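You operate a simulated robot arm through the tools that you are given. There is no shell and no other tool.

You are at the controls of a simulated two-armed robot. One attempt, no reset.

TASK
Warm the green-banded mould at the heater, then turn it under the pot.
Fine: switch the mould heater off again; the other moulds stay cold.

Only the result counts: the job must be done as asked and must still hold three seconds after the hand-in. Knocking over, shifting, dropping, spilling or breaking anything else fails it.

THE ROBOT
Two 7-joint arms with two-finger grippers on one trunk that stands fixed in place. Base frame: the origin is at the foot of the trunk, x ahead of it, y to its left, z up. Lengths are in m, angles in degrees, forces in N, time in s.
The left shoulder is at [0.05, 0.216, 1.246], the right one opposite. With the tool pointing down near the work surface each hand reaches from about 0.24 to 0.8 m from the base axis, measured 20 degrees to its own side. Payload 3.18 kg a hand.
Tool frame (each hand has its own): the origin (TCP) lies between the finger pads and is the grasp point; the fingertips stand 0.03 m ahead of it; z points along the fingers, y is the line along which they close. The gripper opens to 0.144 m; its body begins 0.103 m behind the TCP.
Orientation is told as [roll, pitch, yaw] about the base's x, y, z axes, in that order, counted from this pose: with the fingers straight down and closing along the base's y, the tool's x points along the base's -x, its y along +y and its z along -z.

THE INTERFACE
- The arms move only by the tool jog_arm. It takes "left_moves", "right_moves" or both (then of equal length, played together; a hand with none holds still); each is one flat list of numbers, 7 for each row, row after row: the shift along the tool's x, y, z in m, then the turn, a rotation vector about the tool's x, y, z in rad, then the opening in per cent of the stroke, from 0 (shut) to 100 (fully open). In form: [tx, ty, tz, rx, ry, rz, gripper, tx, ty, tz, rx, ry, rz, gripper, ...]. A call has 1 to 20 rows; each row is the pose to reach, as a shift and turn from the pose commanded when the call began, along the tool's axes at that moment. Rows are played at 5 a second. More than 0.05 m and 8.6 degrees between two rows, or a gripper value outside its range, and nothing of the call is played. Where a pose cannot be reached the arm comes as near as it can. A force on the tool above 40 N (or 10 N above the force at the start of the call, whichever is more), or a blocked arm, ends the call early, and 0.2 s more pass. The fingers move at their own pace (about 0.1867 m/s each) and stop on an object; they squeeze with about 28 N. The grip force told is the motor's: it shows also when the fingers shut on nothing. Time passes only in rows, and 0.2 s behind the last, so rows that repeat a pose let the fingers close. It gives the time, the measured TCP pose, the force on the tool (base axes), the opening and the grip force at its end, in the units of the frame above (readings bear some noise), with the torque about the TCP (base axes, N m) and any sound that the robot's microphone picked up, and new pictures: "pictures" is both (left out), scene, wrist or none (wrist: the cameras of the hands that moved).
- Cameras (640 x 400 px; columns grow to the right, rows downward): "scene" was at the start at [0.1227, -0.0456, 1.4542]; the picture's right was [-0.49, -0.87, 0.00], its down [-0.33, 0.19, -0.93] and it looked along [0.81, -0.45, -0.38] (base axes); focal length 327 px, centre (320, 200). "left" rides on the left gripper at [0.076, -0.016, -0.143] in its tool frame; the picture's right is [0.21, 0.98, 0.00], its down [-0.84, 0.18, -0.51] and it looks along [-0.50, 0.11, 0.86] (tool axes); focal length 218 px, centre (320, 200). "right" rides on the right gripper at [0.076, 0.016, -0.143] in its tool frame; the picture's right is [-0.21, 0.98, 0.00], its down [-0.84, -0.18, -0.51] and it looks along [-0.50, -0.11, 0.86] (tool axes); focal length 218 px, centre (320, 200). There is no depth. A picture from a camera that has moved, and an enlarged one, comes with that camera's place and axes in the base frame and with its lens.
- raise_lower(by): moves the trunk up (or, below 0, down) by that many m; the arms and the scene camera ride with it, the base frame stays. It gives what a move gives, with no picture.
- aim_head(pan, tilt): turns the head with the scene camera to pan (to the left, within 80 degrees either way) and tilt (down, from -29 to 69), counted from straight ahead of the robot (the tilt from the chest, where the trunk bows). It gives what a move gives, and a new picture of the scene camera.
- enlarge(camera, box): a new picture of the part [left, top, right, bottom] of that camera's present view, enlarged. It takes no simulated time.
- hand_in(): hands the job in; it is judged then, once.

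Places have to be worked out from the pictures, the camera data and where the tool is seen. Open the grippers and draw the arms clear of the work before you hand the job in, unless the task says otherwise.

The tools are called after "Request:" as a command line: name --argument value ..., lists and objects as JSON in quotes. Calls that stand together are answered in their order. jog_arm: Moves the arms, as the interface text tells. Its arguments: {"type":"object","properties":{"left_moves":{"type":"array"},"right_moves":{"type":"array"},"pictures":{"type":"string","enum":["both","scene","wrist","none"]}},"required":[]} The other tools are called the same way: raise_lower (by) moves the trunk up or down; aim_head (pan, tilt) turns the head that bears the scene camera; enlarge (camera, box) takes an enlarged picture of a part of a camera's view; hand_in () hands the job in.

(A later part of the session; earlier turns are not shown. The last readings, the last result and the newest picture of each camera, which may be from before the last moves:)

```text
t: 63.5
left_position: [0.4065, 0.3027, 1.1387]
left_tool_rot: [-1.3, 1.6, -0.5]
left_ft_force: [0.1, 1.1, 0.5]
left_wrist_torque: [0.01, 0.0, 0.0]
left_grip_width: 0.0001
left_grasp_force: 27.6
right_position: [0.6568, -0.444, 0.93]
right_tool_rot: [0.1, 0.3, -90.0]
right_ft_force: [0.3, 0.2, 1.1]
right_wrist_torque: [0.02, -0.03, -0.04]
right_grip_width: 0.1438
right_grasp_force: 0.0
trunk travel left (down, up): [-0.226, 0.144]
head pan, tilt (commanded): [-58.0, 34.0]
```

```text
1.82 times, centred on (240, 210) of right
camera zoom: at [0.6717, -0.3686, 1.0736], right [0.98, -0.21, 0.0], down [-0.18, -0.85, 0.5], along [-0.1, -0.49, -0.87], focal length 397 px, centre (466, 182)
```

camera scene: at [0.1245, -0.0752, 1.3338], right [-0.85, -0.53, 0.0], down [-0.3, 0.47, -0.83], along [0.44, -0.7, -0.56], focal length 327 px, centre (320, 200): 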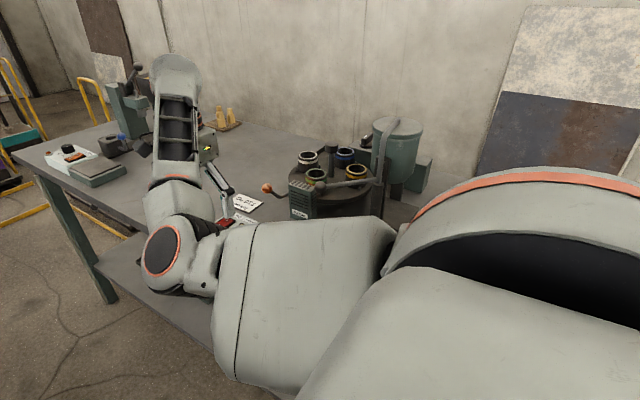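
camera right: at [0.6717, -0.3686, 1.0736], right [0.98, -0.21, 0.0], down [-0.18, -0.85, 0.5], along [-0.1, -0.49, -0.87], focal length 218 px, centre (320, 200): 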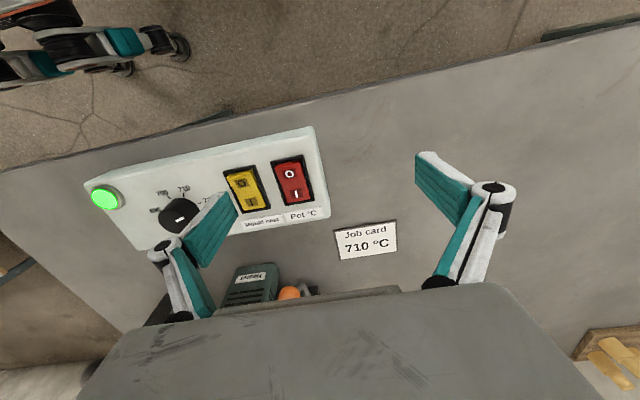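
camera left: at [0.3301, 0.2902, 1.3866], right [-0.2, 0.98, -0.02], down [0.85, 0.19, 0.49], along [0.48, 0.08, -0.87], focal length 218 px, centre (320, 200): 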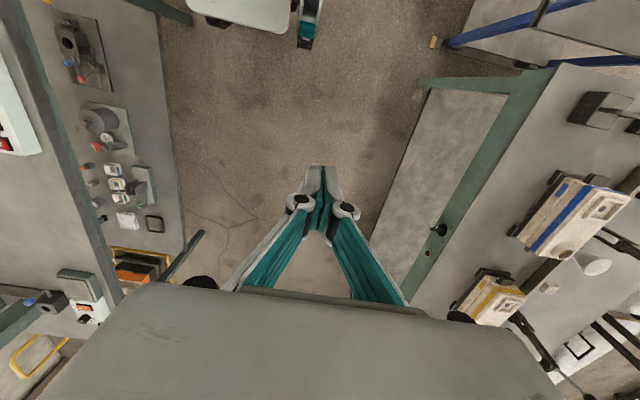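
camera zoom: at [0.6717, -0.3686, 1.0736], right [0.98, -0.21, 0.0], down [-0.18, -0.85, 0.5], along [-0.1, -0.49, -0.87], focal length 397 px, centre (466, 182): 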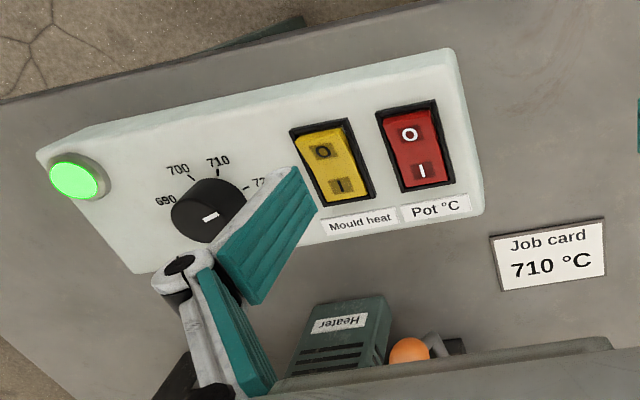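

That is about 23 s of heating. The O mark is at (0.576, -0.445), right under the finger, so I'll press it down to switch the heater off.

Request:
jog_arm --right_moves '[0, 0, 0.02, 0, 0, 0, 100, 0, 0, 0.034, 0, 0, 0, 100, 0, 0, 0.038, 0, 0, 0, 100, 0, 0, 0.041, 0, 0, 0, 100, 0, 0, 0.044, 0, 0, 0, 100, 0, 0, 0.047, 0, 0, 0, 100, 0, 0, 0.049, 0, 0, 0, 100]' --pictures "wrist"

Request:
enlarge --camera "right" --box '[140, 100, 340, 240]'

Request:
enlarge --camera "scene" --box '[285, 140, 385, 200]'

```text
t: 65.1
left_position: [0.4075, 0.3022, 1.139]
left_tool_rot: [-1.2, 1.6, -0.5]
left_ft_force: [-0.2, -0.3, 0.2]
left_wrist_torque: [0.02, 0.01, 0.02]
left_grip_width: 0.0001
left_grasp_force: 27.7
right_position: [0.6574, -0.4479, 0.891]
right_tool_rot: [1.2, 1.1, -90.7]
right_ft_force: [0.3, -0.5, -0.1]
right_wrist_torque: [0.01, 0.01, -0.01]
right_grip_width: 0.144
right_grasp_force: 0.0
trunk travel left (down, up): [-0.226, 0.144]
head pan, tilt (commanded): [-58.0, 34.0]
camera right: at [0.6718, -0.3755, 1.0345], right [0.98, -0.22, 0.01], down [-0.2, -0.85, 0.49], along [-0.09, -0.48, -0.87], focal length 218 px, centre (320, 200)
```

right: 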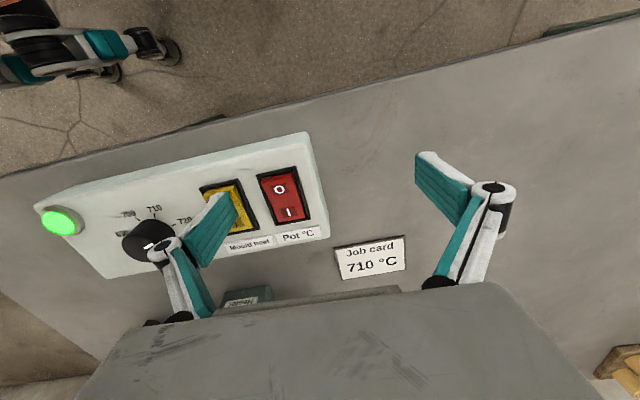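

```text
2.86 times, centred on (240, 170) of right
camera zoom: at [0.6718, -0.3755, 1.0345], right [0.98, -0.22, 0.01], down [-0.2, -0.85, 0.49], along [-0.09, -0.48, -0.87], focal length 624 px, centre (549, 286)
```

zoom: 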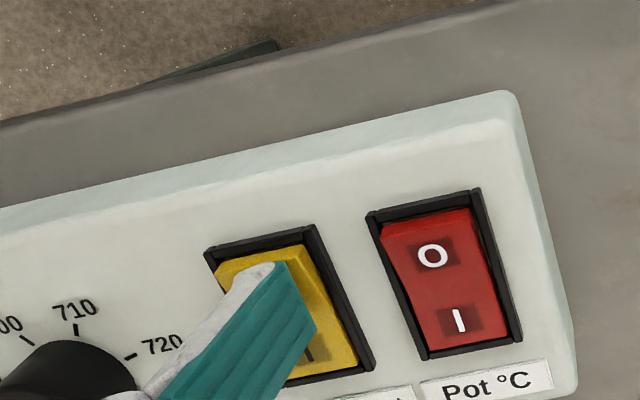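

```text
6.40 times, centred on (335, 170) of scene
camera zoom: at [0.1245, -0.0753, 1.3338], right [-0.85, -0.53, 0.0], down [-0.3, 0.47, -0.83], along [0.44, -0.7, -0.56], focal length 2094 px, centre (224, 392)
```

zoom: 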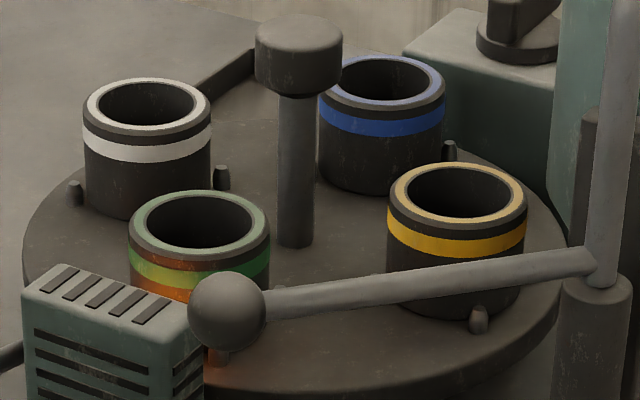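

The hand stopped at z = 0.891 with a slight tilt and no tool force, short of the commanded 0.881. I'll look at the scene to see what the elbow is doing.

Request:
enlarge --camera "scene" --box '[100, 130, 340, 330]'

Request:
enlarge --camera "scene" --box '[140, 190, 280, 300]'

```text
2.00 times, centred on (220, 230) of scene
camera zoom: at [0.1245, -0.0753, 1.3338], right [-0.85, -0.53, 0.0], down [-0.3, 0.47, -0.83], along [0.44, -0.7, -0.56], focal length 654 px, centre (520, 140)
```

zoom: 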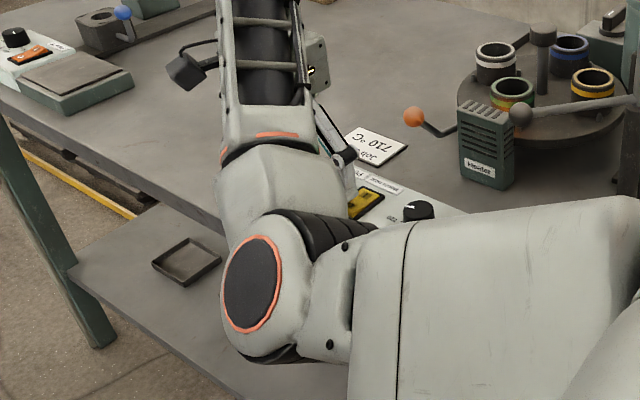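

```text
3.64 times, centred on (210, 245) of scene
camera zoom: at [0.1245, -0.0753, 1.3338], right [-0.85, -0.53, 0.0], down [-0.3, 0.47, -0.83], along [0.44, -0.7, -0.56], focal length 1190 px, centre (720, 36)
```

zoom: 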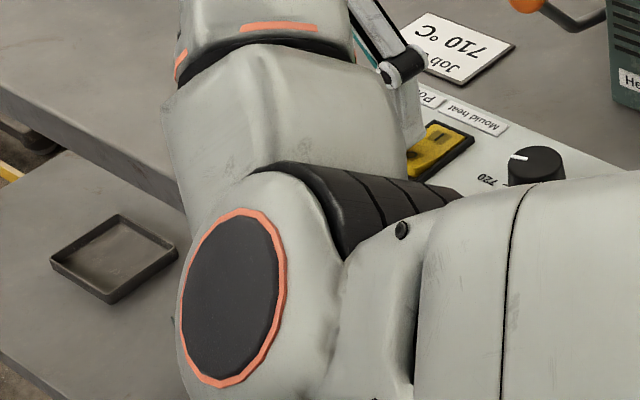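

The finger is over the O end but the wrist is at its limit again, with no contact and no force. I'll lift, lower the trunk another 6 cm for a better arm posture, and press again.

Request:
jog_arm --right_moves '[0, 0, 0.02, 0, 0, 0, 100, 0, 0, -0.01, 0, 0, 0, 100, 0, 0, -0.04, 0, 0, 0, 100]' --pictures "none"

```text
t: 65.9
left_position: [0.4068, 0.3028, 1.139]
left_tool_rot: [-1.2, 1.5, -0.4]
left_ft_force: [-0.3, -0.5, -0.5]
left_wrist_torque: [-0.04, -0.01, 0.0]
left_grip_width: 0.0
left_grasp_force: 27.8
right_position: [0.6538, -0.4427, 0.919]
right_tool_rot: [-0.1, 0.7, -89.8]
right_ft_force: [-0.3, 0.2, 0.0]
right_wrist_torque: [0.01, 0.01, -0.03]
right_grip_width: 0.144
right_grasp_force: 0.1
trunk travel left (down, up): [-0.226, 0.144]
head pan, tilt (commanded): [-58.0, 34.0]
```

The first row of that call was mistakenly a small downward step, though no force stop came of it. I'll check the rocker state now.

Request:
enlarge --camera "right" --box '[140, 100, 340, 240]'

Request:
enlarge --camera "scene" --box '[285, 140, 385, 200]'

```text
2.86 times, centred on (240, 170) of right
camera zoom: at [0.6702, -0.3674, 1.0619], right [0.98, -0.2, 0.0], down [-0.17, -0.85, 0.5], along [-0.11, -0.49, -0.87], focal length 624 px, centre (549, 286)
```

zoom: 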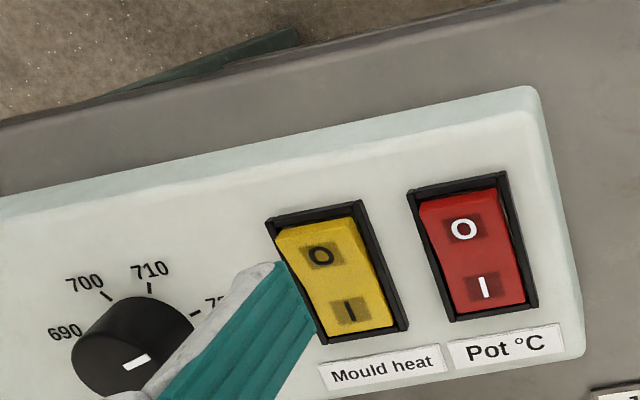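

```text
6.40 times, centred on (335, 170) of scene
camera zoom: at [0.1242, -0.0749, 1.334], right [-0.85, -0.53, 0.0], down [-0.3, 0.47, -0.83], along [0.44, -0.7, -0.56], focal length 2094 px, centre (224, 392)
```

zoom: 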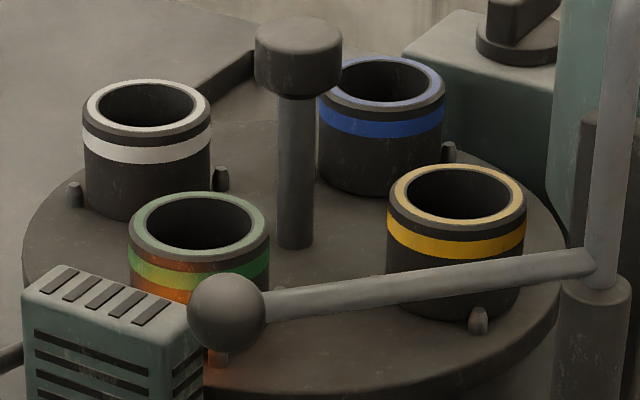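

The heater is still on. I'll lift straight up now and lower the trunk 6 cm.

Request:
jog_arm --right_moves '[0, 0, -0.03, 0, 0, 0, 100, 0, 0, -0.06, 0, 0, 0, 100, 0, 0, -0.09, 0, 0, 0, 100]' --pictures "none"

Request:
raise_lower --by -0.06

Request:
enlarge --camera "scene" --box '[0, 0, 640, 400]'

Request:
enlarge --camera "right" --box '[140, 80, 340, 220]'

```text
t: 66.7
left_position: [0.4063, 0.303, 1.1388]
left_tool_rot: [-1.2, 1.5, -0.4]
left_ft_force: [-0.4, 0.3, -1.0]
left_wrist_torque: [0.04, -0.02, 0.04]
left_grip_width: 0.0001
left_grasp_force: 27.9
right_position: [0.6533, -0.4436, 1.0108]
right_tool_rot: [0.0, 0.4, -89.8]
right_ft_force: [0.7, 0.2, 0.7]
right_wrist_torque: [0.0, -0.01, -0.01]
right_grip_width: 0.144
right_grasp_force: 0.0
trunk travel left (down, up): [-0.226, 0.144]
head pan, tilt (commanded): [-58.0, 34.0]
```

```text
t: 67.7
left_position: [0.4057, 0.303, 1.0804]
left_tool_rot: [-1.2, 1.4, -0.5]
left_ft_force: [0.0, 0.4, 0.6]
left_wrist_torque: [-0.02, -0.06, -0.01]
left_grip_width: 0.0001
left_grasp_force: 28.1
right_position: [0.6534, -0.4497, 0.9538]
right_tool_rot: [0.3, 0.1, -90.2]
right_ft_force: [-0.6, 0.9, 0.9]
right_wrist_torque: [0.01, -0.02, 0.0]
right_grip_width: 0.144
right_grasp_force: 0.1
trunk travel left (down, up): [-0.166, 0.204]
head pan, tilt (commanded): [-58.0, 34.0]
```

```text
1.00 times, centred on (320, 200) of scene (not enlarged: the box is as wide or as high as the picture)
camera zoom: at [0.1736, -0.0753, 1.2703], right [-0.85, -0.53, 0.0], down [-0.3, 0.47, -0.83], along [0.44, -0.7, -0.56], focal length 327 px, centre (320, 200)
```

zoom: 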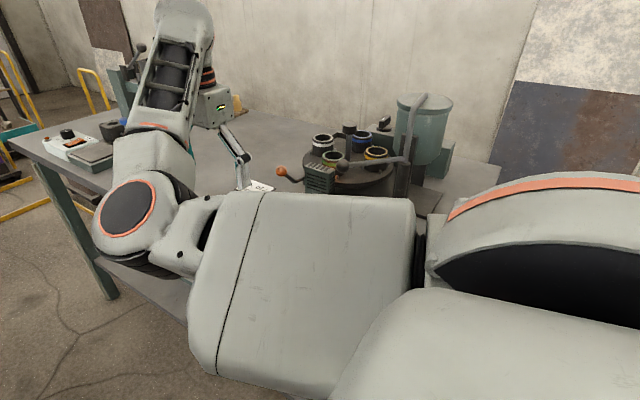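

```text
2.86 times, centred on (240, 150) of right
camera zoom: at [0.6686, -0.3729, 1.0969], right [0.98, -0.21, 0.0], down [-0.18, -0.84, 0.51], along [-0.1, -0.5, -0.86], focal length 624 px, centre (549, 343)
```

zoom: 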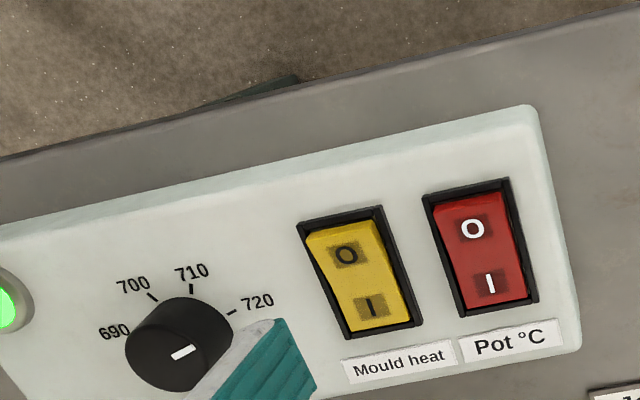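

The lift and trunk move went through cleanly and the hand is at (0.653, -0.450, 0.954). I'll press the O end again in small steps.

Request:
jog_arm --right_moves '[0.002, 0.0, 0.025, 0, 0, 0, 100, 0.004, 0.0, 0.05, 0, 0, 0, 100, 0.004, 0.0, 0.058, 0, 0, 0, 100, 0.004, 0.0, 0.062, 0, 0, 0, 100, 0.004, 0.0, 0.065, 0, 0, 0, 100, 0.004, 0.0, 0.068, 0, 0, 0, 100, 0.004, 0.0, 0.071, 0, 0, 0, 100]' --pictures "wrist"

Request:
enlarge --camera "right" --box '[140, 100, 340, 240]'

Request:
enlarge --camera "scene" --box '[290, 110, 430, 210]'

```text
t: 69.3
left_position: [0.4071, 0.301, 1.0794]
left_tool_rot: [-1.2, 1.5, -0.5]
left_ft_force: [0.3, -0.7, 0.5]
left_wrist_torque: [0.0, 0.0, -0.02]
left_grip_width: 0.0
left_grasp_force: 28.1
right_position: [0.6541, -0.4401, 0.8837]
right_tool_rot: [0.3, 0.2, -89.9]
right_ft_force: [-4.1, 1.3, 11.3]
right_wrist_torque: [-0.14, 0.93, -0.12]
right_grip_width: 0.1443
right_grasp_force: 0.1
trunk travel left (down, up): [-0.166, 0.204]
head pan, tilt (commanded): [-58.0, 34.0]
camera right: at [0.67, -0.3638, 1.0261], right [0.98, -0.21, 0.0], down [-0.18, -0.85, 0.5], along [-0.1, -0.49, -0.86], focal length 218 px, centre (320, 200)
```

right: 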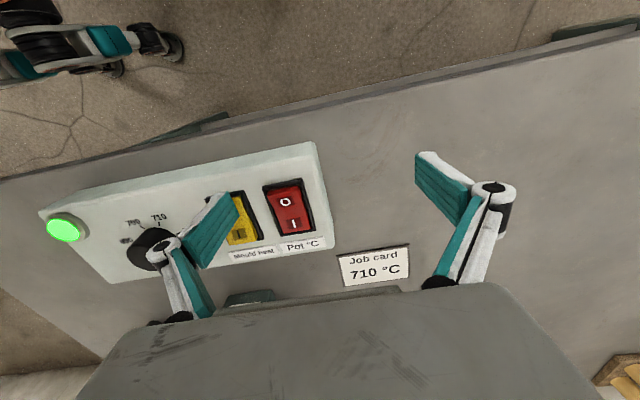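

```text
2.86 times, centred on (240, 170) of right
camera zoom: at [0.67, -0.3638, 1.0261], right [0.98, -0.21, 0.0], down [-0.18, -0.85, 0.5], along [-0.1, -0.49, -0.86], focal length 624 px, centre (549, 286)
```

zoom: 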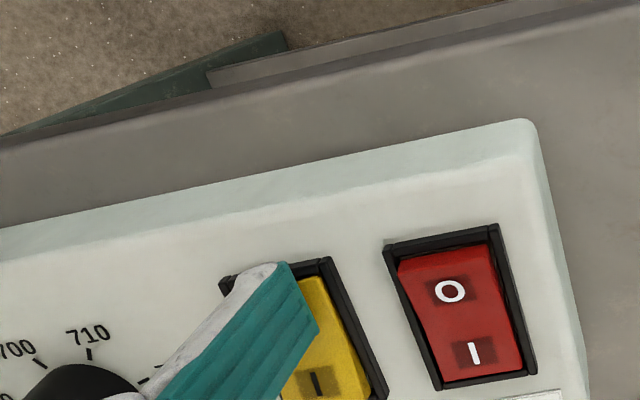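

```text
4.00 times, centred on (360, 160) of scene
camera zoom: at [0.174, -0.0746, 1.2702], right [-0.85, -0.53, 0.0], down [-0.3, 0.47, -0.83], along [0.44, -0.7, -0.56], focal length 1309 px, centre (160, 360)
```

zoom: 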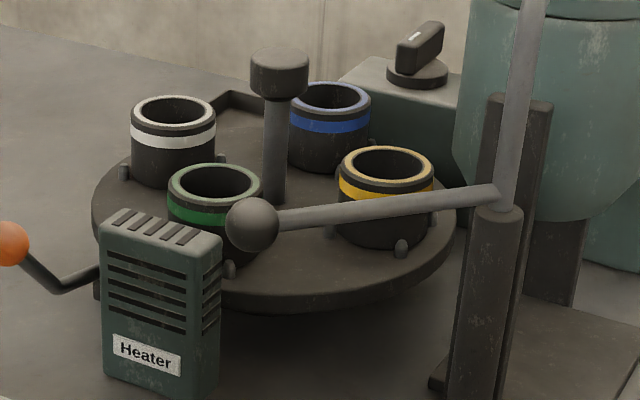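

The heater glow is gone: mould heat is off. I'll lift the finger, check the rocker, and raise the trunk back to its first height before going to the turntable.

Request:
jog_arm --right_moves '[0, 0, -0.03, 0, 0, 0, 100, 0, 0, -0.07, 0, 0, 0, 100]' --pictures "wrist"

Request:
enlarge --camera "right" --box '[140, 80, 340, 220]'

Request:
raise_lower --by 0.16

Request:
enlarge --camera "scene" --box '[0, 0, 640, 400]'

```text
t: 69.9
left_position: [0.4069, 0.3018, 1.0808]
left_tool_rot: [-1.3, 1.5, -0.4]
left_ft_force: [-0.7, -0.2, -0.1]
left_wrist_torque: [-0.05, -0.01, 0.04]
left_grip_width: 0.0
left_grasp_force: 27.9
right_position: [0.6522, -0.4485, 0.9533]
right_tool_rot: [0.2, -0.4, -90.7]
right_ft_force: [-0.2, -0.2, -0.7]
right_wrist_torque: [0.0, -0.01, 0.02]
right_grip_width: 0.1442
right_grasp_force: 0.1
trunk travel left (down, up): [-0.166, 0.204]
head pan, tilt (commanded): [-58.0, 34.0]
camera right: at [0.6692, -0.3714, 1.095], right [0.98, -0.22, 0.0], down [-0.19, -0.84, 0.51], along [-0.11, -0.5, -0.86], focal length 218 px, centre (320, 200)
```

right: 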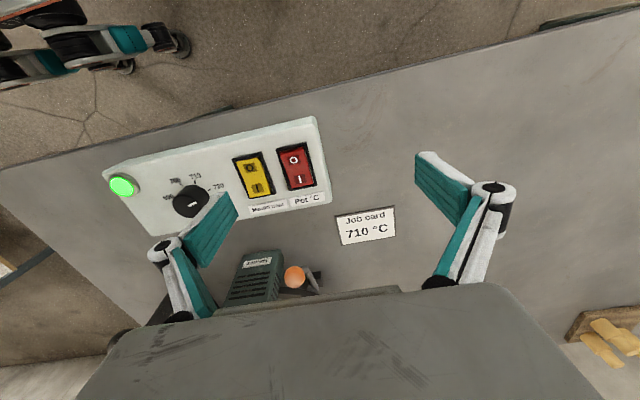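

```text
2.86 times, centred on (240, 150) of right
camera zoom: at [0.6692, -0.3714, 1.095], right [0.98, -0.22, 0.0], down [-0.19, -0.84, 0.51], along [-0.11, -0.5, -0.86], focal length 624 px, centre (549, 343)
```

zoom: 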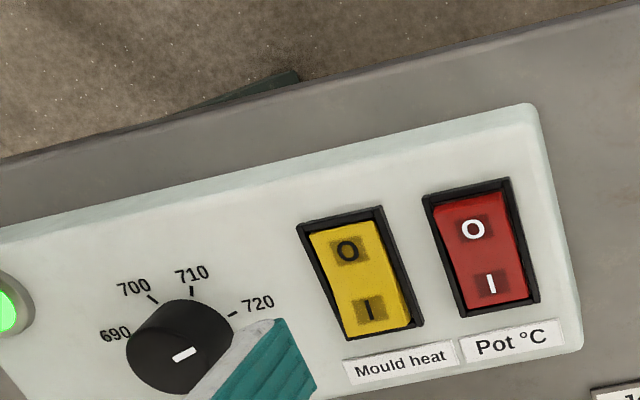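

```text
t: 71.7
left_position: [0.408, 0.302, 1.2375]
left_tool_rot: [-1.2, 1.7, -0.5]
left_ft_force: [0.1, 0.0, -0.3]
left_wrist_torque: [0.01, -0.01, -0.01]
left_grip_width: 0.0
left_grasp_force: 28.4
right_position: [0.6547, -0.4411, 1.1089]
right_tool_rot: [0.0, 0.4, -89.9]
right_ft_force: [-0.4, 0.0, -0.6]
right_wrist_torque: [0.0, 0.01, 0.01]
right_grip_width: 0.1442
right_grasp_force: 0.0
trunk travel left (down, up): [-0.326, 0.044]
head pan, tilt (commanded): [-58.0, 34.0]
```

```text
1.00 times, centred on (320, 200) of scene (not enlarged: the box is as wide or as high as the picture)
camera zoom: at [0.089, -0.0752, 1.4364], right [-0.85, -0.53, 0.0], down [-0.3, 0.47, -0.83], along [0.44, -0.7, -0.56], focal length 327 px, centre (320, 200)
```

zoom: 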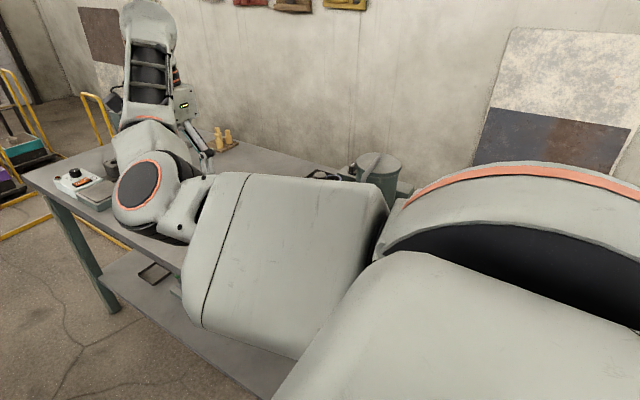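

The rocker is back to O and the trunk is at its original height. Now I'll move the right hand above the turntable knob, keeping yaw -90° and narrowing the gripper.

Request:
jog_arm --right_moves '[-0.04, -0.0175, -0.02, 0, 0, 0, 100, -0.08, -0.035, -0.035, 0, 0, 0, 90, -0.12, -0.0525, -0.04, 0, 0, 0, 80, -0.16, -0.07, -0.04, 0, 0, 0, 70, -0.2, -0.0875, -0.04, 0, 0, 0, 60, -0.24, -0.105, -0.04, 0, 0, 0, 50, -0.28, -0.1225, -0.04, 0, 0, 0, 50, -0.319, -0.14, -0.04, 0, 0, 0, 50]' --pictures "both"

Request:
enlarge --camera "right" --box '[200, 20, 440, 200]'

```text
t: 73.5
left_position: [0.4064, 0.3001, 1.2394]
left_tool_rot: [-1.1, 1.5, -0.5]
left_ft_force: [-0.4, -0.1, 0.5]
left_wrist_torque: [0.05, -0.04, 0.03]
left_grip_width: 0.0001
left_grasp_force: 27.6
right_position: [0.5151, -0.7612, 1.148]
right_tool_rot: [0.2, 0.5, -89.9]
right_ft_force: [-0.1, -0.8, -0.6]
right_wrist_torque: [0.02, -0.04, 0.03]
right_grip_width: 0.072
right_grasp_force: 0.1
trunk travel left (down, up): [-0.326, 0.044]
head pan, tilt (commanded): [-58.0, 34.0]
camera scene: at [0.0877, -0.0766, 1.4365], right [-0.85, -0.53, 0.0], down [-0.3, 0.48, -0.83], along [0.44, -0.7, -0.56], focal length 327 px, centre (320, 200)
camera right: at [0.5308, -0.6871, 1.2906], right [0.98, -0.21, 0.0], down [-0.18, -0.85, 0.5], along [-0.1, -0.49, -0.87], focal length 218 px, centre (320, 200)
```

scene: 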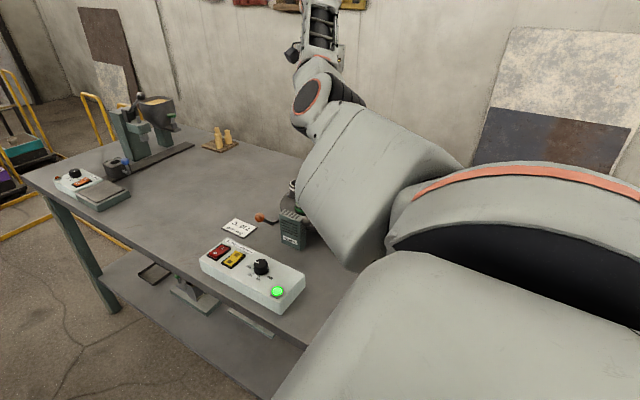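
right: 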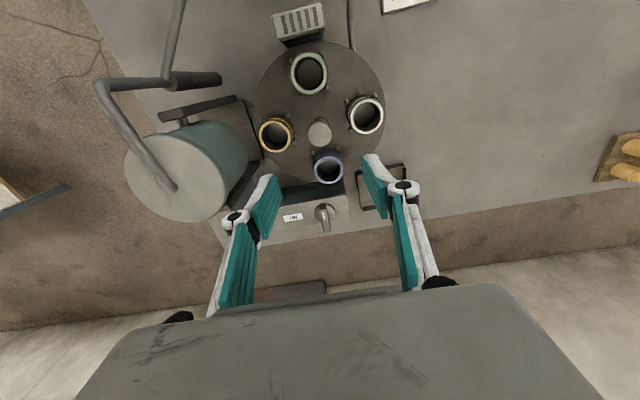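

```text
2.22 times, centred on (320, 110) of right
camera zoom: at [0.5308, -0.6871, 1.2906], right [0.98, -0.21, 0.0], down [-0.18, -0.85, 0.5], along [-0.1, -0.49, -0.87], focal length 485 px, centre (320, 400)
```

zoom: 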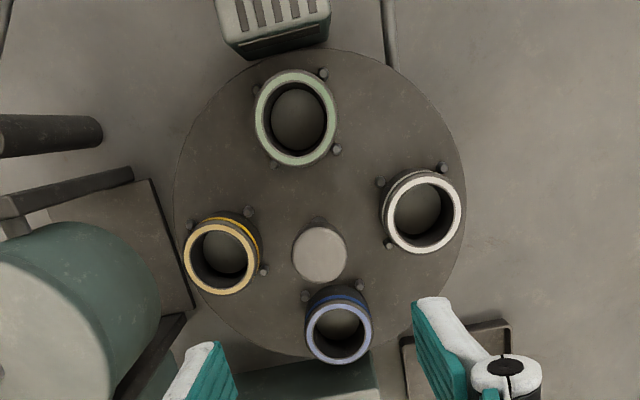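

I'm above the knob with green still at the heater. I'll descend and grip as before.

Request:
jog_arm --right_moves '[0.001, 0.0005, 0.045, 0, 0, 0, 50, 0.001, 0.0005, 0.09, 0, 0, 0, 50, 0.001, 0.0005, 0.13, 0, 0, 0, 50, 0.001, 0.0005, 0.16, 0, 0, 0, 50, 0.001, 0.0005, 0.179, 0, 0, 0, 50, 0.001, 0.0005, 0.179, 0, 0, 0, 20, 0.001, 0.0005, 0.179, 0, 0, 0, 0, 0.001, 0.0005, 0.179, 0, 0, 0, 0]' --pictures "wrist"

```text
t: 75.3
left_position: [0.4066, 0.302, 1.2393]
left_tool_rot: [-1.2, 1.5, -0.4]
left_ft_force: [-0.5, 0.0, 0.5]
left_wrist_torque: [0.03, 0.0, 0.0]
left_grip_width: 0.0002
left_grasp_force: 27.5
right_position: [0.5158, -0.7586, 0.97]
right_tool_rot: [0.0, 0.4, -89.9]
right_ft_force: [-3.4, 3.6, -5.7]
right_wrist_torque: [-0.25, -0.03, -0.01]
right_grip_width: 0.0343
right_grasp_force: 44.8
trunk travel left (down, up): [-0.326, 0.044]
head pan, tilt (commanded): [-58.0, 34.0]
camera right: at [0.5308, -0.6831, 1.1126], right [0.98, -0.21, 0.0], down [-0.18, -0.85, 0.5], along [-0.1, -0.49, -0.87], focal length 218 px, centre (320, 200)
```

right: 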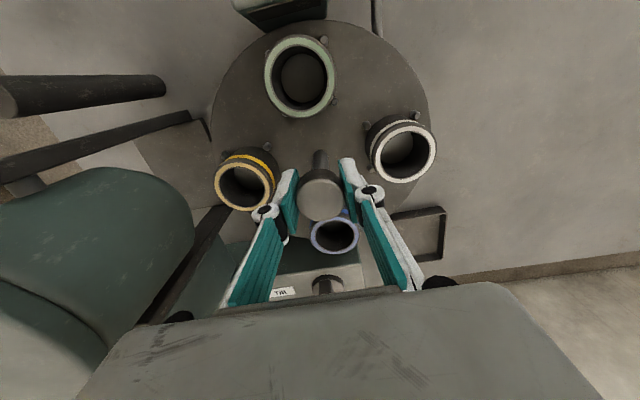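

I've gripped the knob with small forces. I'll turn 45° counter-clockwise toward the pot, then release and rotate the hand back to yaw -90°.

Request:
jog_arm --right_moves '[0, 0, 0, 0, 0, -0.131, 0, 0, 0, 0, 0, 0, -0.262, 0, 0, 0, 0, 0, 0, -0.393, 0, 0, 0, 0, 0, 0, -0.524, 0, 0, 0, 0, 0, 0, -0.655, 0, 0, 0, 0, 0, 0, -0.785, 0, 0, 0, 0, 0, 0, -0.785, 0]' --pictures "wrist"

Request:
jog_arm --right_moves '[0, 0, 0, 0, 0, 0, 50, 0, 0, 0, 0, 0, 0, 50, 0, 0, 0, 0, 0, 0.131, 50, 0, 0, 0, 0, 0, 0.262, 50, 0, 0, 0, 0, 0, 0.393, 50, 0, 0, 0, 0, 0, 0.524, 50, 0, 0, 0, 0, 0, 0.655, 50, 0, 0, 0, 0, 0, 0.785, 50, 0, 0, 0, 0, 0, 0.785, 20, 0, 0, 0, 0, 0, 0.785, 0, 0, 0, 0, 0, 0, 0.785, 0]' --pictures "wrist"

```text
t: 76.9
left_position: [0.406, 0.3013, 1.2388]
left_tool_rot: [-1.2, 1.5, -0.5]
left_ft_force: [0.5, -1.3, -0.4]
left_wrist_torque: [-0.01, 0.02, 0.02]
left_grip_width: 0.0
left_grasp_force: 27.7
right_position: [0.5151, -0.7591, 0.9688]
right_tool_rot: [0.1, 0.1, -44.9]
right_ft_force: [-14.0, -8.7, 2.6]
right_wrist_torque: [-0.2, 0.17, -0.08]
right_grip_width: 0.0343
right_grasp_force: 45.4
trunk travel left (down, up): [-0.326, 0.044]
head pan, tilt (commanded): [-58.0, 34.0]
camera right: at [0.4711, -0.6948, 1.1128], right [0.84, 0.55, 0.0], down [0.47, -0.72, 0.5], along [0.28, -0.42, -0.86], focal length 218 px, centre (320, 200)
```

right: 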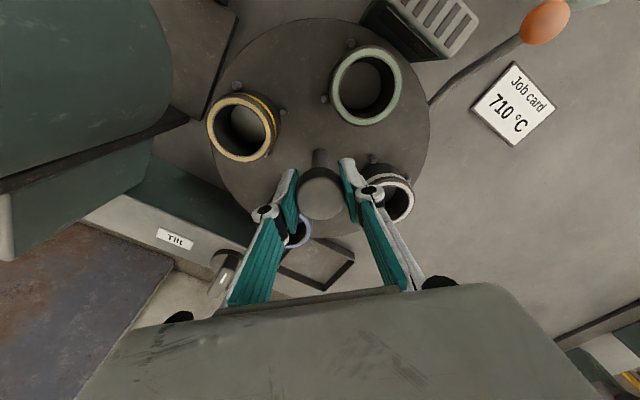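

```text
t: 79.3
left_position: [0.4063, 0.3009, 1.2396]
left_tool_rot: [-1.2, 1.5, -0.5]
left_ft_force: [0.6, 0.2, -0.1]
left_wrist_torque: [0.02, 0.02, 0.0]
left_grip_width: 0.0
left_grasp_force: 27.7
right_position: [0.5142, -0.7572, 0.9692]
right_tool_rot: [0.0, 0.5, -90.1]
right_ft_force: [-12.6, 5.1, -4.5]
right_wrist_torque: [-0.23, 0.17, -0.08]
right_grip_width: 0.0343
right_grasp_force: 45.1
trunk travel left (down, up): [-0.326, 0.044]
head pan, tilt (commanded): [-58.0, 34.0]
camera right: at [0.5309, -0.6824, 1.1123], right [0.98, -0.21, 0.0], down [-0.18, -0.85, 0.5], along [-0.11, -0.49, -0.86], focal length 218 px, centre (320, 200)
```

right: 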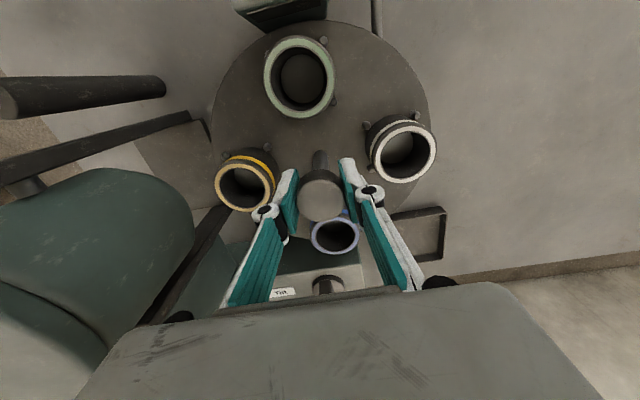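

The table did not follow this time: the picture after rotating back matches the one before, so the grip slipped. I'll release, rise and look for what changed, at the lever in particular.

Request:
jog_arm --right_moves '[0, 0, 0, 0, 0, 0, 50, 0, 0, 0, 0, 0, 0, 50, 0, 0, -0.04, 0, 0, 0, 50, 0, 0, -0.085, 0, 0, 0, 50, 0, 0, -0.13, 0, 0, 0, 50, 0, 0, -0.18, 0, 0, 0, 50]' --pictures "both"

Request:
enlarge --camera "right" --box '[230, 0, 430, 160]'

Request:
enlarge --camera "scene" --box '[210, 170, 320, 260]'

```text
t: 80.7
left_position: [0.4064, 0.3022, 1.2384]
left_tool_rot: [-1.2, 1.7, -0.4]
left_ft_force: [-0.7, 0.1, 1.3]
left_wrist_torque: [-0.03, -0.03, -0.01]
left_grip_width: 0.0001
left_grasp_force: 28.0
right_position: [0.5146, -0.7605, 1.1502]
right_tool_rot: [0.1, 0.4, -89.9]
right_ft_force: [0.3, 0.4, 0.7]
right_wrist_torque: [0.02, -0.06, 0.04]
right_grip_width: 0.072
right_grasp_force: 0.1
trunk travel left (down, up): [-0.326, 0.044]
head pan, tilt (commanded): [-58.0, 34.0]
camera scene: at [0.0877, -0.0747, 1.4367], right [-0.85, -0.53, 0.0], down [-0.3, 0.47, -0.83], along [0.44, -0.7, -0.56], focal length 327 px, centre (320, 200)
camera right: at [0.5304, -0.6858, 1.2936], right [0.98, -0.21, 0.0], down [-0.18, -0.85, 0.5], along [-0.1, -0.49, -0.87], focal length 218 px, centre (320, 200)
```

scene: 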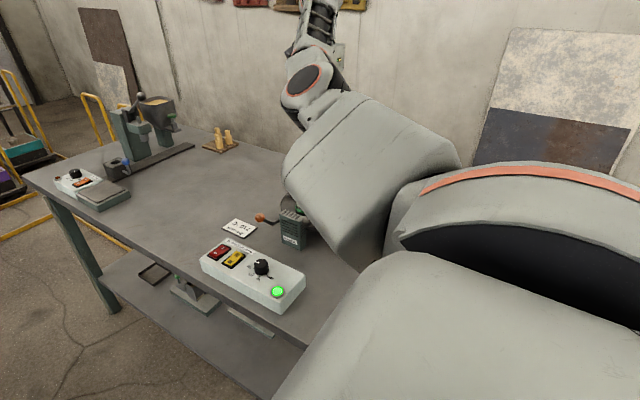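
right: 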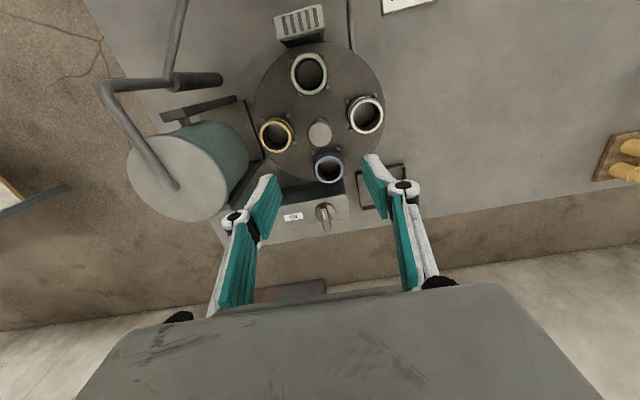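

```text
2.50 times, centred on (330, 80) of right
camera zoom: at [0.5304, -0.6858, 1.2936], right [0.98, -0.21, 0.0], down [-0.18, -0.85, 0.5], along [-0.1, -0.49, -0.87], focal length 546 px, centre (295, 500)
```

zoom: 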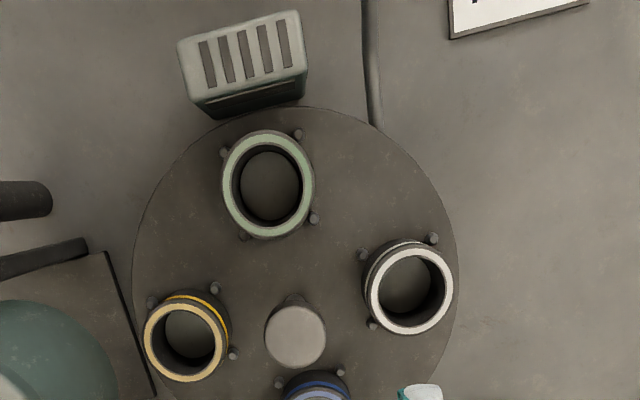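

```text
4.44 times, centred on (265, 215) of scene
camera zoom: at [0.0877, -0.0747, 1.4367], right [-0.85, -0.53, 0.0], down [-0.3, 0.47, -0.83], along [0.44, -0.7, -0.56], focal length 1454 px, centre (564, 133)
```

zoom: 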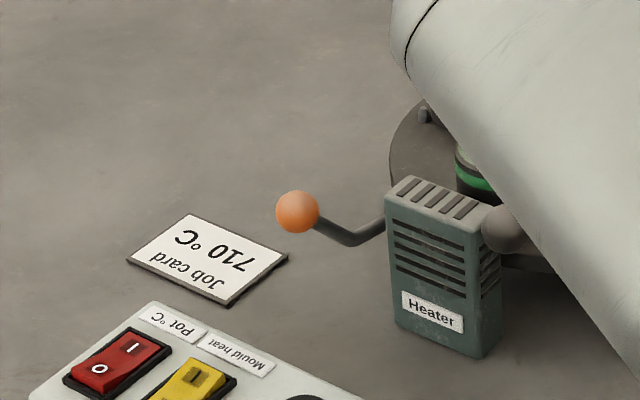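

The lever and mould positions are unchanged, so the table seems to sit in a detent and my faster start slipped. I'll grip again, better centred and slightly deeper, and turn very slowly while reading the torque.

Request:
jog_arm --right_moves '[0, 0, 0.045, 0, 0, 0, 50, 0, 0, 0.09, 0, 0, 0, 50, 0, 0, 0.13, 0, 0, 0, 50, 0, 0, 0.16, 0, 0, 0, 50, 0, 0, 0.183, 0, 0, 0, 50, 0, 0, 0.183, 0, 0, 0, 20, 0, 0, 0.183, 0, 0, 0, 0, 0, 0, 0.183, 0, 0, 0, 0, 0, 0, 0.183, 0, 0, 0, 0]' --pictures "none"

Request:
jog_arm --right_moves '[0, 0, 0, 0, 0, -0.015, 0, 0, 0, 0, 0, 0, -0.03, 0, 0, 0, 0, 0, 0, -0.045, 0, 0, 0, 0, 0, 0, -0.06, 0]' --pictures "wrist"

Request:
enlarge --camera "right" --box '[200, 60, 440, 240]'

```text
t: 82.7
left_position: [0.4057, 0.3019, 1.2373]
left_tool_rot: [-1.2, 1.4, -0.5]
left_ft_force: [0.2, 1.0, 0.1]
left_wrist_torque: [0.0, 0.0, 0.0]
left_grip_width: 0.0
left_grasp_force: 28.5
right_position: [0.5148, -0.7587, 0.9672]
right_tool_rot: [-0.1, 0.3, -89.9]
right_ft_force: [-21.4, 4.7, -12.1]
right_wrist_torque: [-0.51, 0.22, -0.03]
right_grip_width: 0.0344
right_grasp_force: 45.2
trunk travel left (down, up): [-0.326, 0.044]
head pan, tilt (commanded): [-58.0, 34.0]
```

```text
t: 83.7
left_position: [0.4056, 0.3004, 1.2383]
left_tool_rot: [-1.1, 1.7, -0.5]
left_ft_force: [0.7, 0.2, 0.9]
left_wrist_torque: [0.01, 0.02, 0.01]
left_grip_width: 0.0
left_grasp_force: 27.5
right_position: [0.5146, -0.7591, 0.9658]
right_tool_rot: [0.1, 0.4, -86.5]
right_ft_force: [-16.6, -3.9, -9.0]
right_wrist_torque: [-0.08, 0.1, -0.14]
right_grip_width: 0.0341
right_grasp_force: 45.1
trunk travel left (down, up): [-0.326, 0.044]
head pan, tilt (commanded): [-58.0, 34.0]
camera right: at [0.526, -0.6834, 1.1096], right [0.99, -0.15, 0.0], down [-0.13, -0.86, 0.5], along [-0.07, -0.5, -0.87], focal length 218 px, centre (320, 200)
```

right: 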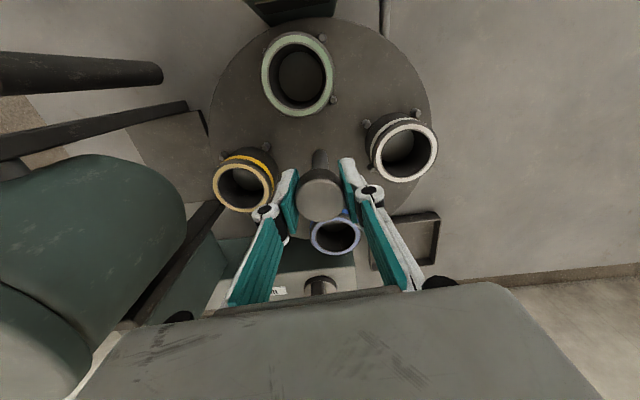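

```text
2.22 times, centred on (320, 150) of right
camera zoom: at [0.526, -0.6834, 1.1096], right [0.99, -0.15, 0.0], down [-0.13, -0.86, 0.5], along [-0.07, -0.5, -0.87], focal length 485 px, centre (320, 311)
```

zoom: 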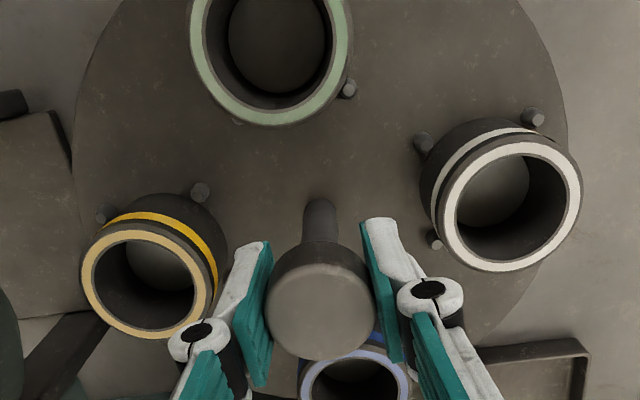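

This time the table follows: the moulds stay put in the hand's view after 3.4°. A slow start was the key. I'll recentre by 2 mm and continue slowly.

Request:
jog_arm --right_moves '[0, -0.001, 0, 0, 0, -0.02, 0, 0, -0.002, 0, 0, 0, -0.045, 0, 0, -0.002, 0, 0, 0, -0.075, 0, 0, -0.002, 0, 0, 0, -0.105, 0, 0, -0.002, 0, 0, 0, -0.135, 0, 0, -0.002, 0, 0, 0, -0.165, 0, 0, -0.002, 0, 0, 0, -0.195, 0, 0, -0.002, 0, 0, 0, -0.225, 0]' --pictures "wrist"

Request:
enlarge --camera "right" --box '[200, 60, 440, 240]'

```text
t: 85.5
left_position: [0.4063, 0.3026, 1.2382]
left_tool_rot: [-1.2, 1.7, -0.5]
left_ft_force: [0.3, 0.7, 0.9]
left_wrist_torque: [0.04, 0.02, -0.01]
left_grip_width: 0.0
left_grasp_force: 27.3
right_position: [0.5147, -0.7569, 0.9661]
right_tool_rot: [0.1, 0.4, -73.6]
right_ft_force: [-9.1, 0.7, 4.9]
right_wrist_torque: [0.12, 0.07, -0.71]
right_grip_width: 0.034
right_grasp_force: 44.9
trunk travel left (down, up): [-0.326, 0.044]
head pan, tilt (commanded): [-58.0, 34.0]
camera right: at [0.5075, -0.6807, 1.1095], right [1.0, 0.08, 0.0], down [0.06, -0.86, 0.5], along [0.04, -0.5, -0.87], focal length 218 px, centre (320, 200)
```

right: 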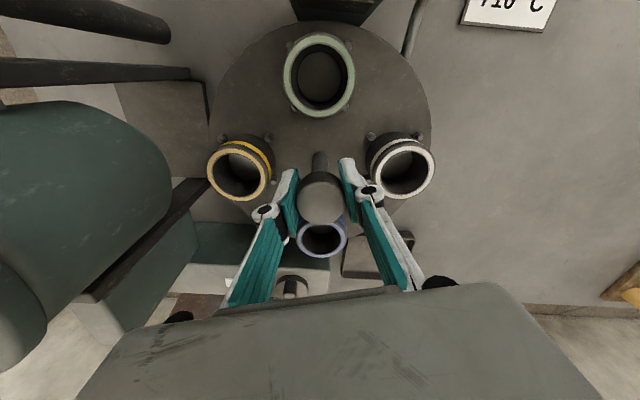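

```text
2.22 times, centred on (320, 150) of right
camera zoom: at [0.5075, -0.6807, 1.1095], right [1.0, 0.08, 0.0], down [0.06, -0.86, 0.5], along [0.04, -0.5, -0.87], focal length 485 px, centre (320, 311)
```

zoom: 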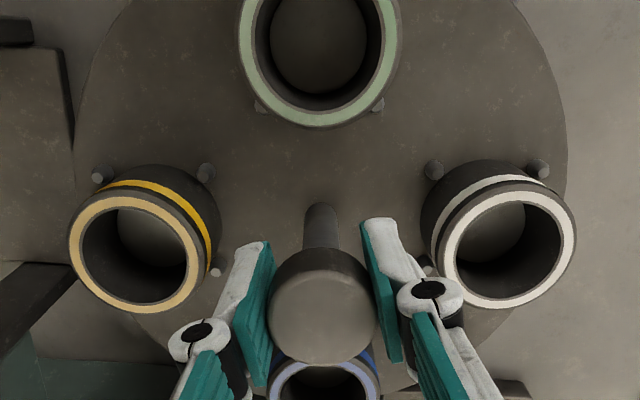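

The table moves about 6° and then resists with 0.7 N·m until the grip slips, and after release it springs back. So it latched itself when it arrived at this index, and the orange lever should be the release. I'll let go, rise, and look at the lever from close by.

Request:
jog_arm --right_moves '[0, 0, 0, 0, 0, 0.08, 0, 0, 0, 0, 0, 0, 0.16, 0, 0, 0, 0, 0, 0, 0.16, 50, 0, 0, 0, 0, 0, 0.16, 50, 0, 0, -0.04, 0, 0, 0.2, 50, 0, 0, -0.085, 0, 0, 0.24, 50, 0, 0, -0.13, 0, 0, 0.28, 50, 0, 0, -0.175, 0, 0, 0.286, 50]' --pictures "none"

Request:
jog_arm --right_moves '[0.04, 0.014, 0, 0, 0, 0, 50, 0.08, 0.028, 0, 0, 0, 0, 50, 0.12, 0.042, 0, 0, 0, 0, 50, 0.16, 0.056, 0, 0, 0, 0, 50, 0.2, 0.07, 0, 0, 0, 0, 50, 0.24, 0.085, 0, 0, 0, 0, 50, 0.27, 0.1, 0, 0, 0, 0, 50]' --pictures "both"

```text
t: 87.3
left_position: [0.4064, 0.3023, 1.2382]
left_tool_rot: [-1.1, 1.6, -0.6]
left_ft_force: [0.2, -0.2, -0.2]
left_wrist_torque: [0.02, -0.01, 0.01]
left_grip_width: 0.0
left_grasp_force: 28.0
right_position: [0.5124, -0.7587, 1.1408]
right_tool_rot: [0.0, 0.3, -90.0]
right_ft_force: [-0.9, 0.7, 1.2]
right_wrist_torque: [-0.02, -0.06, 0.01]
right_grip_width: 0.0721
right_grasp_force: 0.2
trunk travel left (down, up): [-0.326, 0.044]
head pan, tilt (commanded): [-58.0, 34.0]
```

```text
t: 88.9
left_position: [0.4078, 0.3021, 1.238]
left_tool_rot: [-1.2, 1.6, -0.4]
left_ft_force: [-0.3, 0.2, 0.1]
left_wrist_torque: [-0.05, 0.01, 0.03]
left_grip_width: 0.0001
left_grasp_force: 27.9
right_position: [0.615, -0.4899, 1.1422]
right_tool_rot: [0.0, 0.4, -89.9]
right_ft_force: [0.0, -0.1, 0.8]
right_wrist_torque: [-0.02, 0.01, 0.0]
right_grip_width: 0.0721
right_grasp_force: 0.1
trunk travel left (down, up): [-0.326, 0.044]
head pan, tilt (commanded): [-58.0, 34.0]
camera scene: at [0.089, -0.0748, 1.4365], right [-0.85, -0.53, 0.0], down [-0.3, 0.47, -0.83], along [0.44, -0.7, -0.56], focal length 327 px, centre (320, 200)
camera right: at [0.6304, -0.4147, 1.2865], right [0.98, -0.21, 0.0], down [-0.18, -0.85, 0.5], along [-0.11, -0.49, -0.86], focal length 218 px, centre (320, 200)
```

scene: 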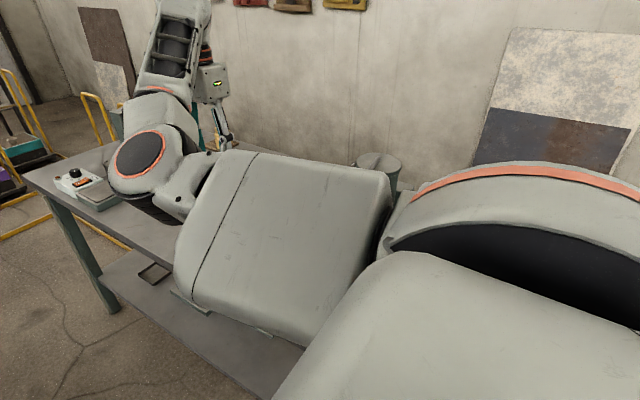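
right: 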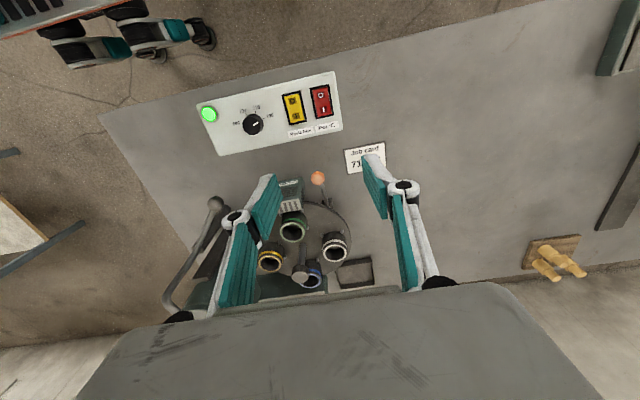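

Now I'll enlarge the lever and rim from this side, along with the table position and the switch.

Request:
enlarge --camera "right" --box '[295, 160, 355, 215]'

Request:
enlarge --camera "right" --box '[230, 165, 370, 290]'

```text
7.27 times, centred on (325, 188) of right
camera zoom: at [0.6304, -0.4147, 1.2865], right [0.98, -0.21, 0.0], down [-0.18, -0.85, 0.5], along [-0.11, -0.49, -0.86], focal length 1587 px, centre (284, 291)
```

zoom: 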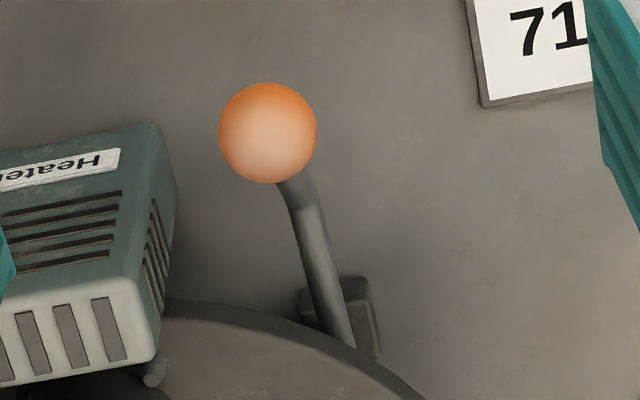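

```text
3.20 times, centred on (300, 228) of right
camera zoom: at [0.6304, -0.4147, 1.2865], right [0.98, -0.21, 0.0], down [-0.18, -0.85, 0.5], along [-0.11, -0.49, -0.86], focal length 698 px, centre (384, 112)
```

zoom: 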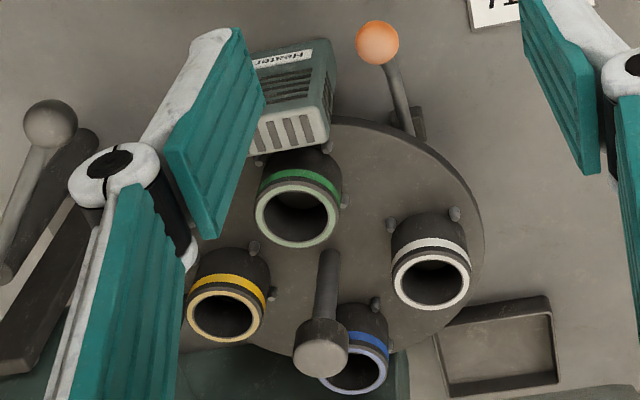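

The rod runs from the ball down to a hinge block right under the rim, and there is room below the ball to press it. I'll close the gripper and bring the tips above the ball at (0.594, -0.582).

Request:
jog_arm --right_moves '[-0.025, -0.005, 0.03, 0, 0, 0, 20, -0.05, -0.01, 0.065, 0, 0, 0, 0, -0.075, -0.016, 0.1, 0, 0, 0, 0, -0.092, -0.021, 0.135, 0, 0, 0, 0]' --pictures "both"

Request:
enlarge --camera "right" --box '[220, 80, 420, 240]'

```text
t: 89.9
left_position: [0.4071, 0.3016, 1.239]
left_tool_rot: [-1.2, 1.6, -0.3]
left_ft_force: [0.0, -0.1, -0.1]
left_wrist_torque: [0.06, 0.02, -0.01]
left_grip_width: 0.0001
left_grasp_force: 28.3
right_position: [0.5942, -0.5815, 1.0076]
right_tool_rot: [0.1, 0.4, -89.9]
right_ft_force: [-0.5, 0.2, -0.6]
right_wrist_torque: [0.03, -0.02, -0.04]
right_grip_width: 0.0
right_grasp_force: 28.1
trunk travel left (down, up): [-0.326, 0.044]
head pan, tilt (commanded): [-58.0, 34.0]
camera scene: at [0.0888, -0.0759, 1.4364], right [-0.85, -0.53, 0.0], down [-0.3, 0.47, -0.83], along [0.44, -0.7, -0.56], focal length 327 px, centre (320, 200)
camera right: at [0.6101, -0.5057, 1.1503], right [0.98, -0.21, 0.0], down [-0.18, -0.85, 0.5], along [-0.1, -0.49, -0.87], focal length 218 px, centre (320, 200)
```

scene: 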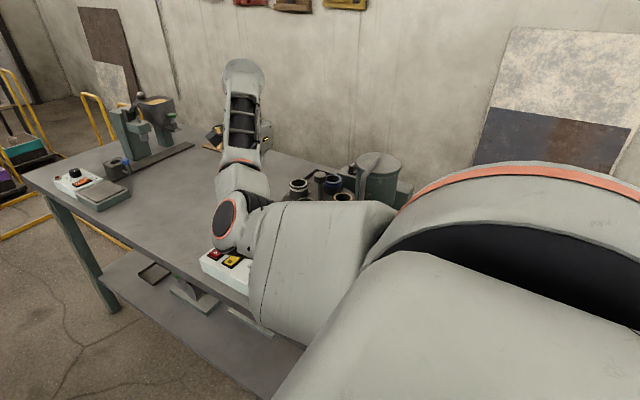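
right: 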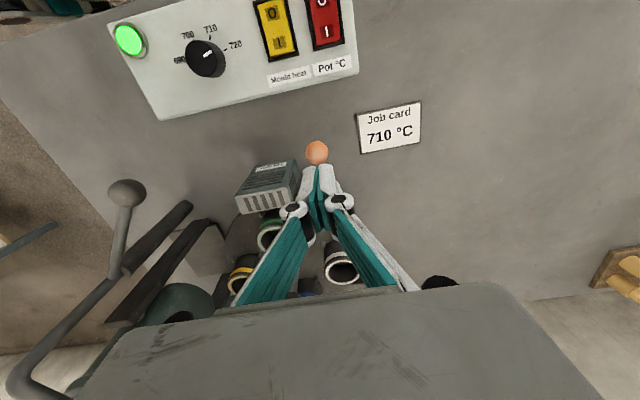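

```text
2.50 times, centred on (320, 160) of right
camera zoom: at [0.6101, -0.5057, 1.1503], right [0.98, -0.21, 0.0], down [-0.18, -0.85, 0.5], along [-0.1, -0.49, -0.87], focal length 546 px, centre (320, 300)
```

zoom: 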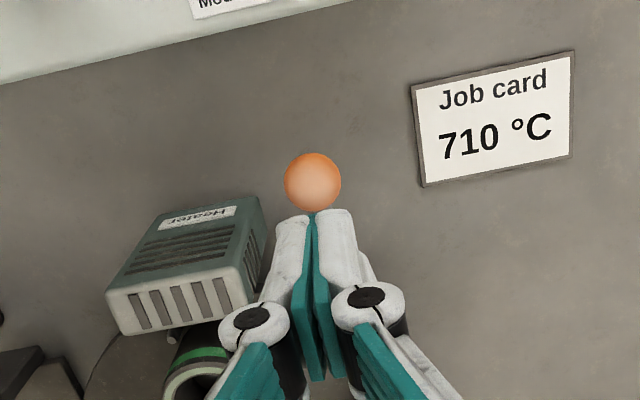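

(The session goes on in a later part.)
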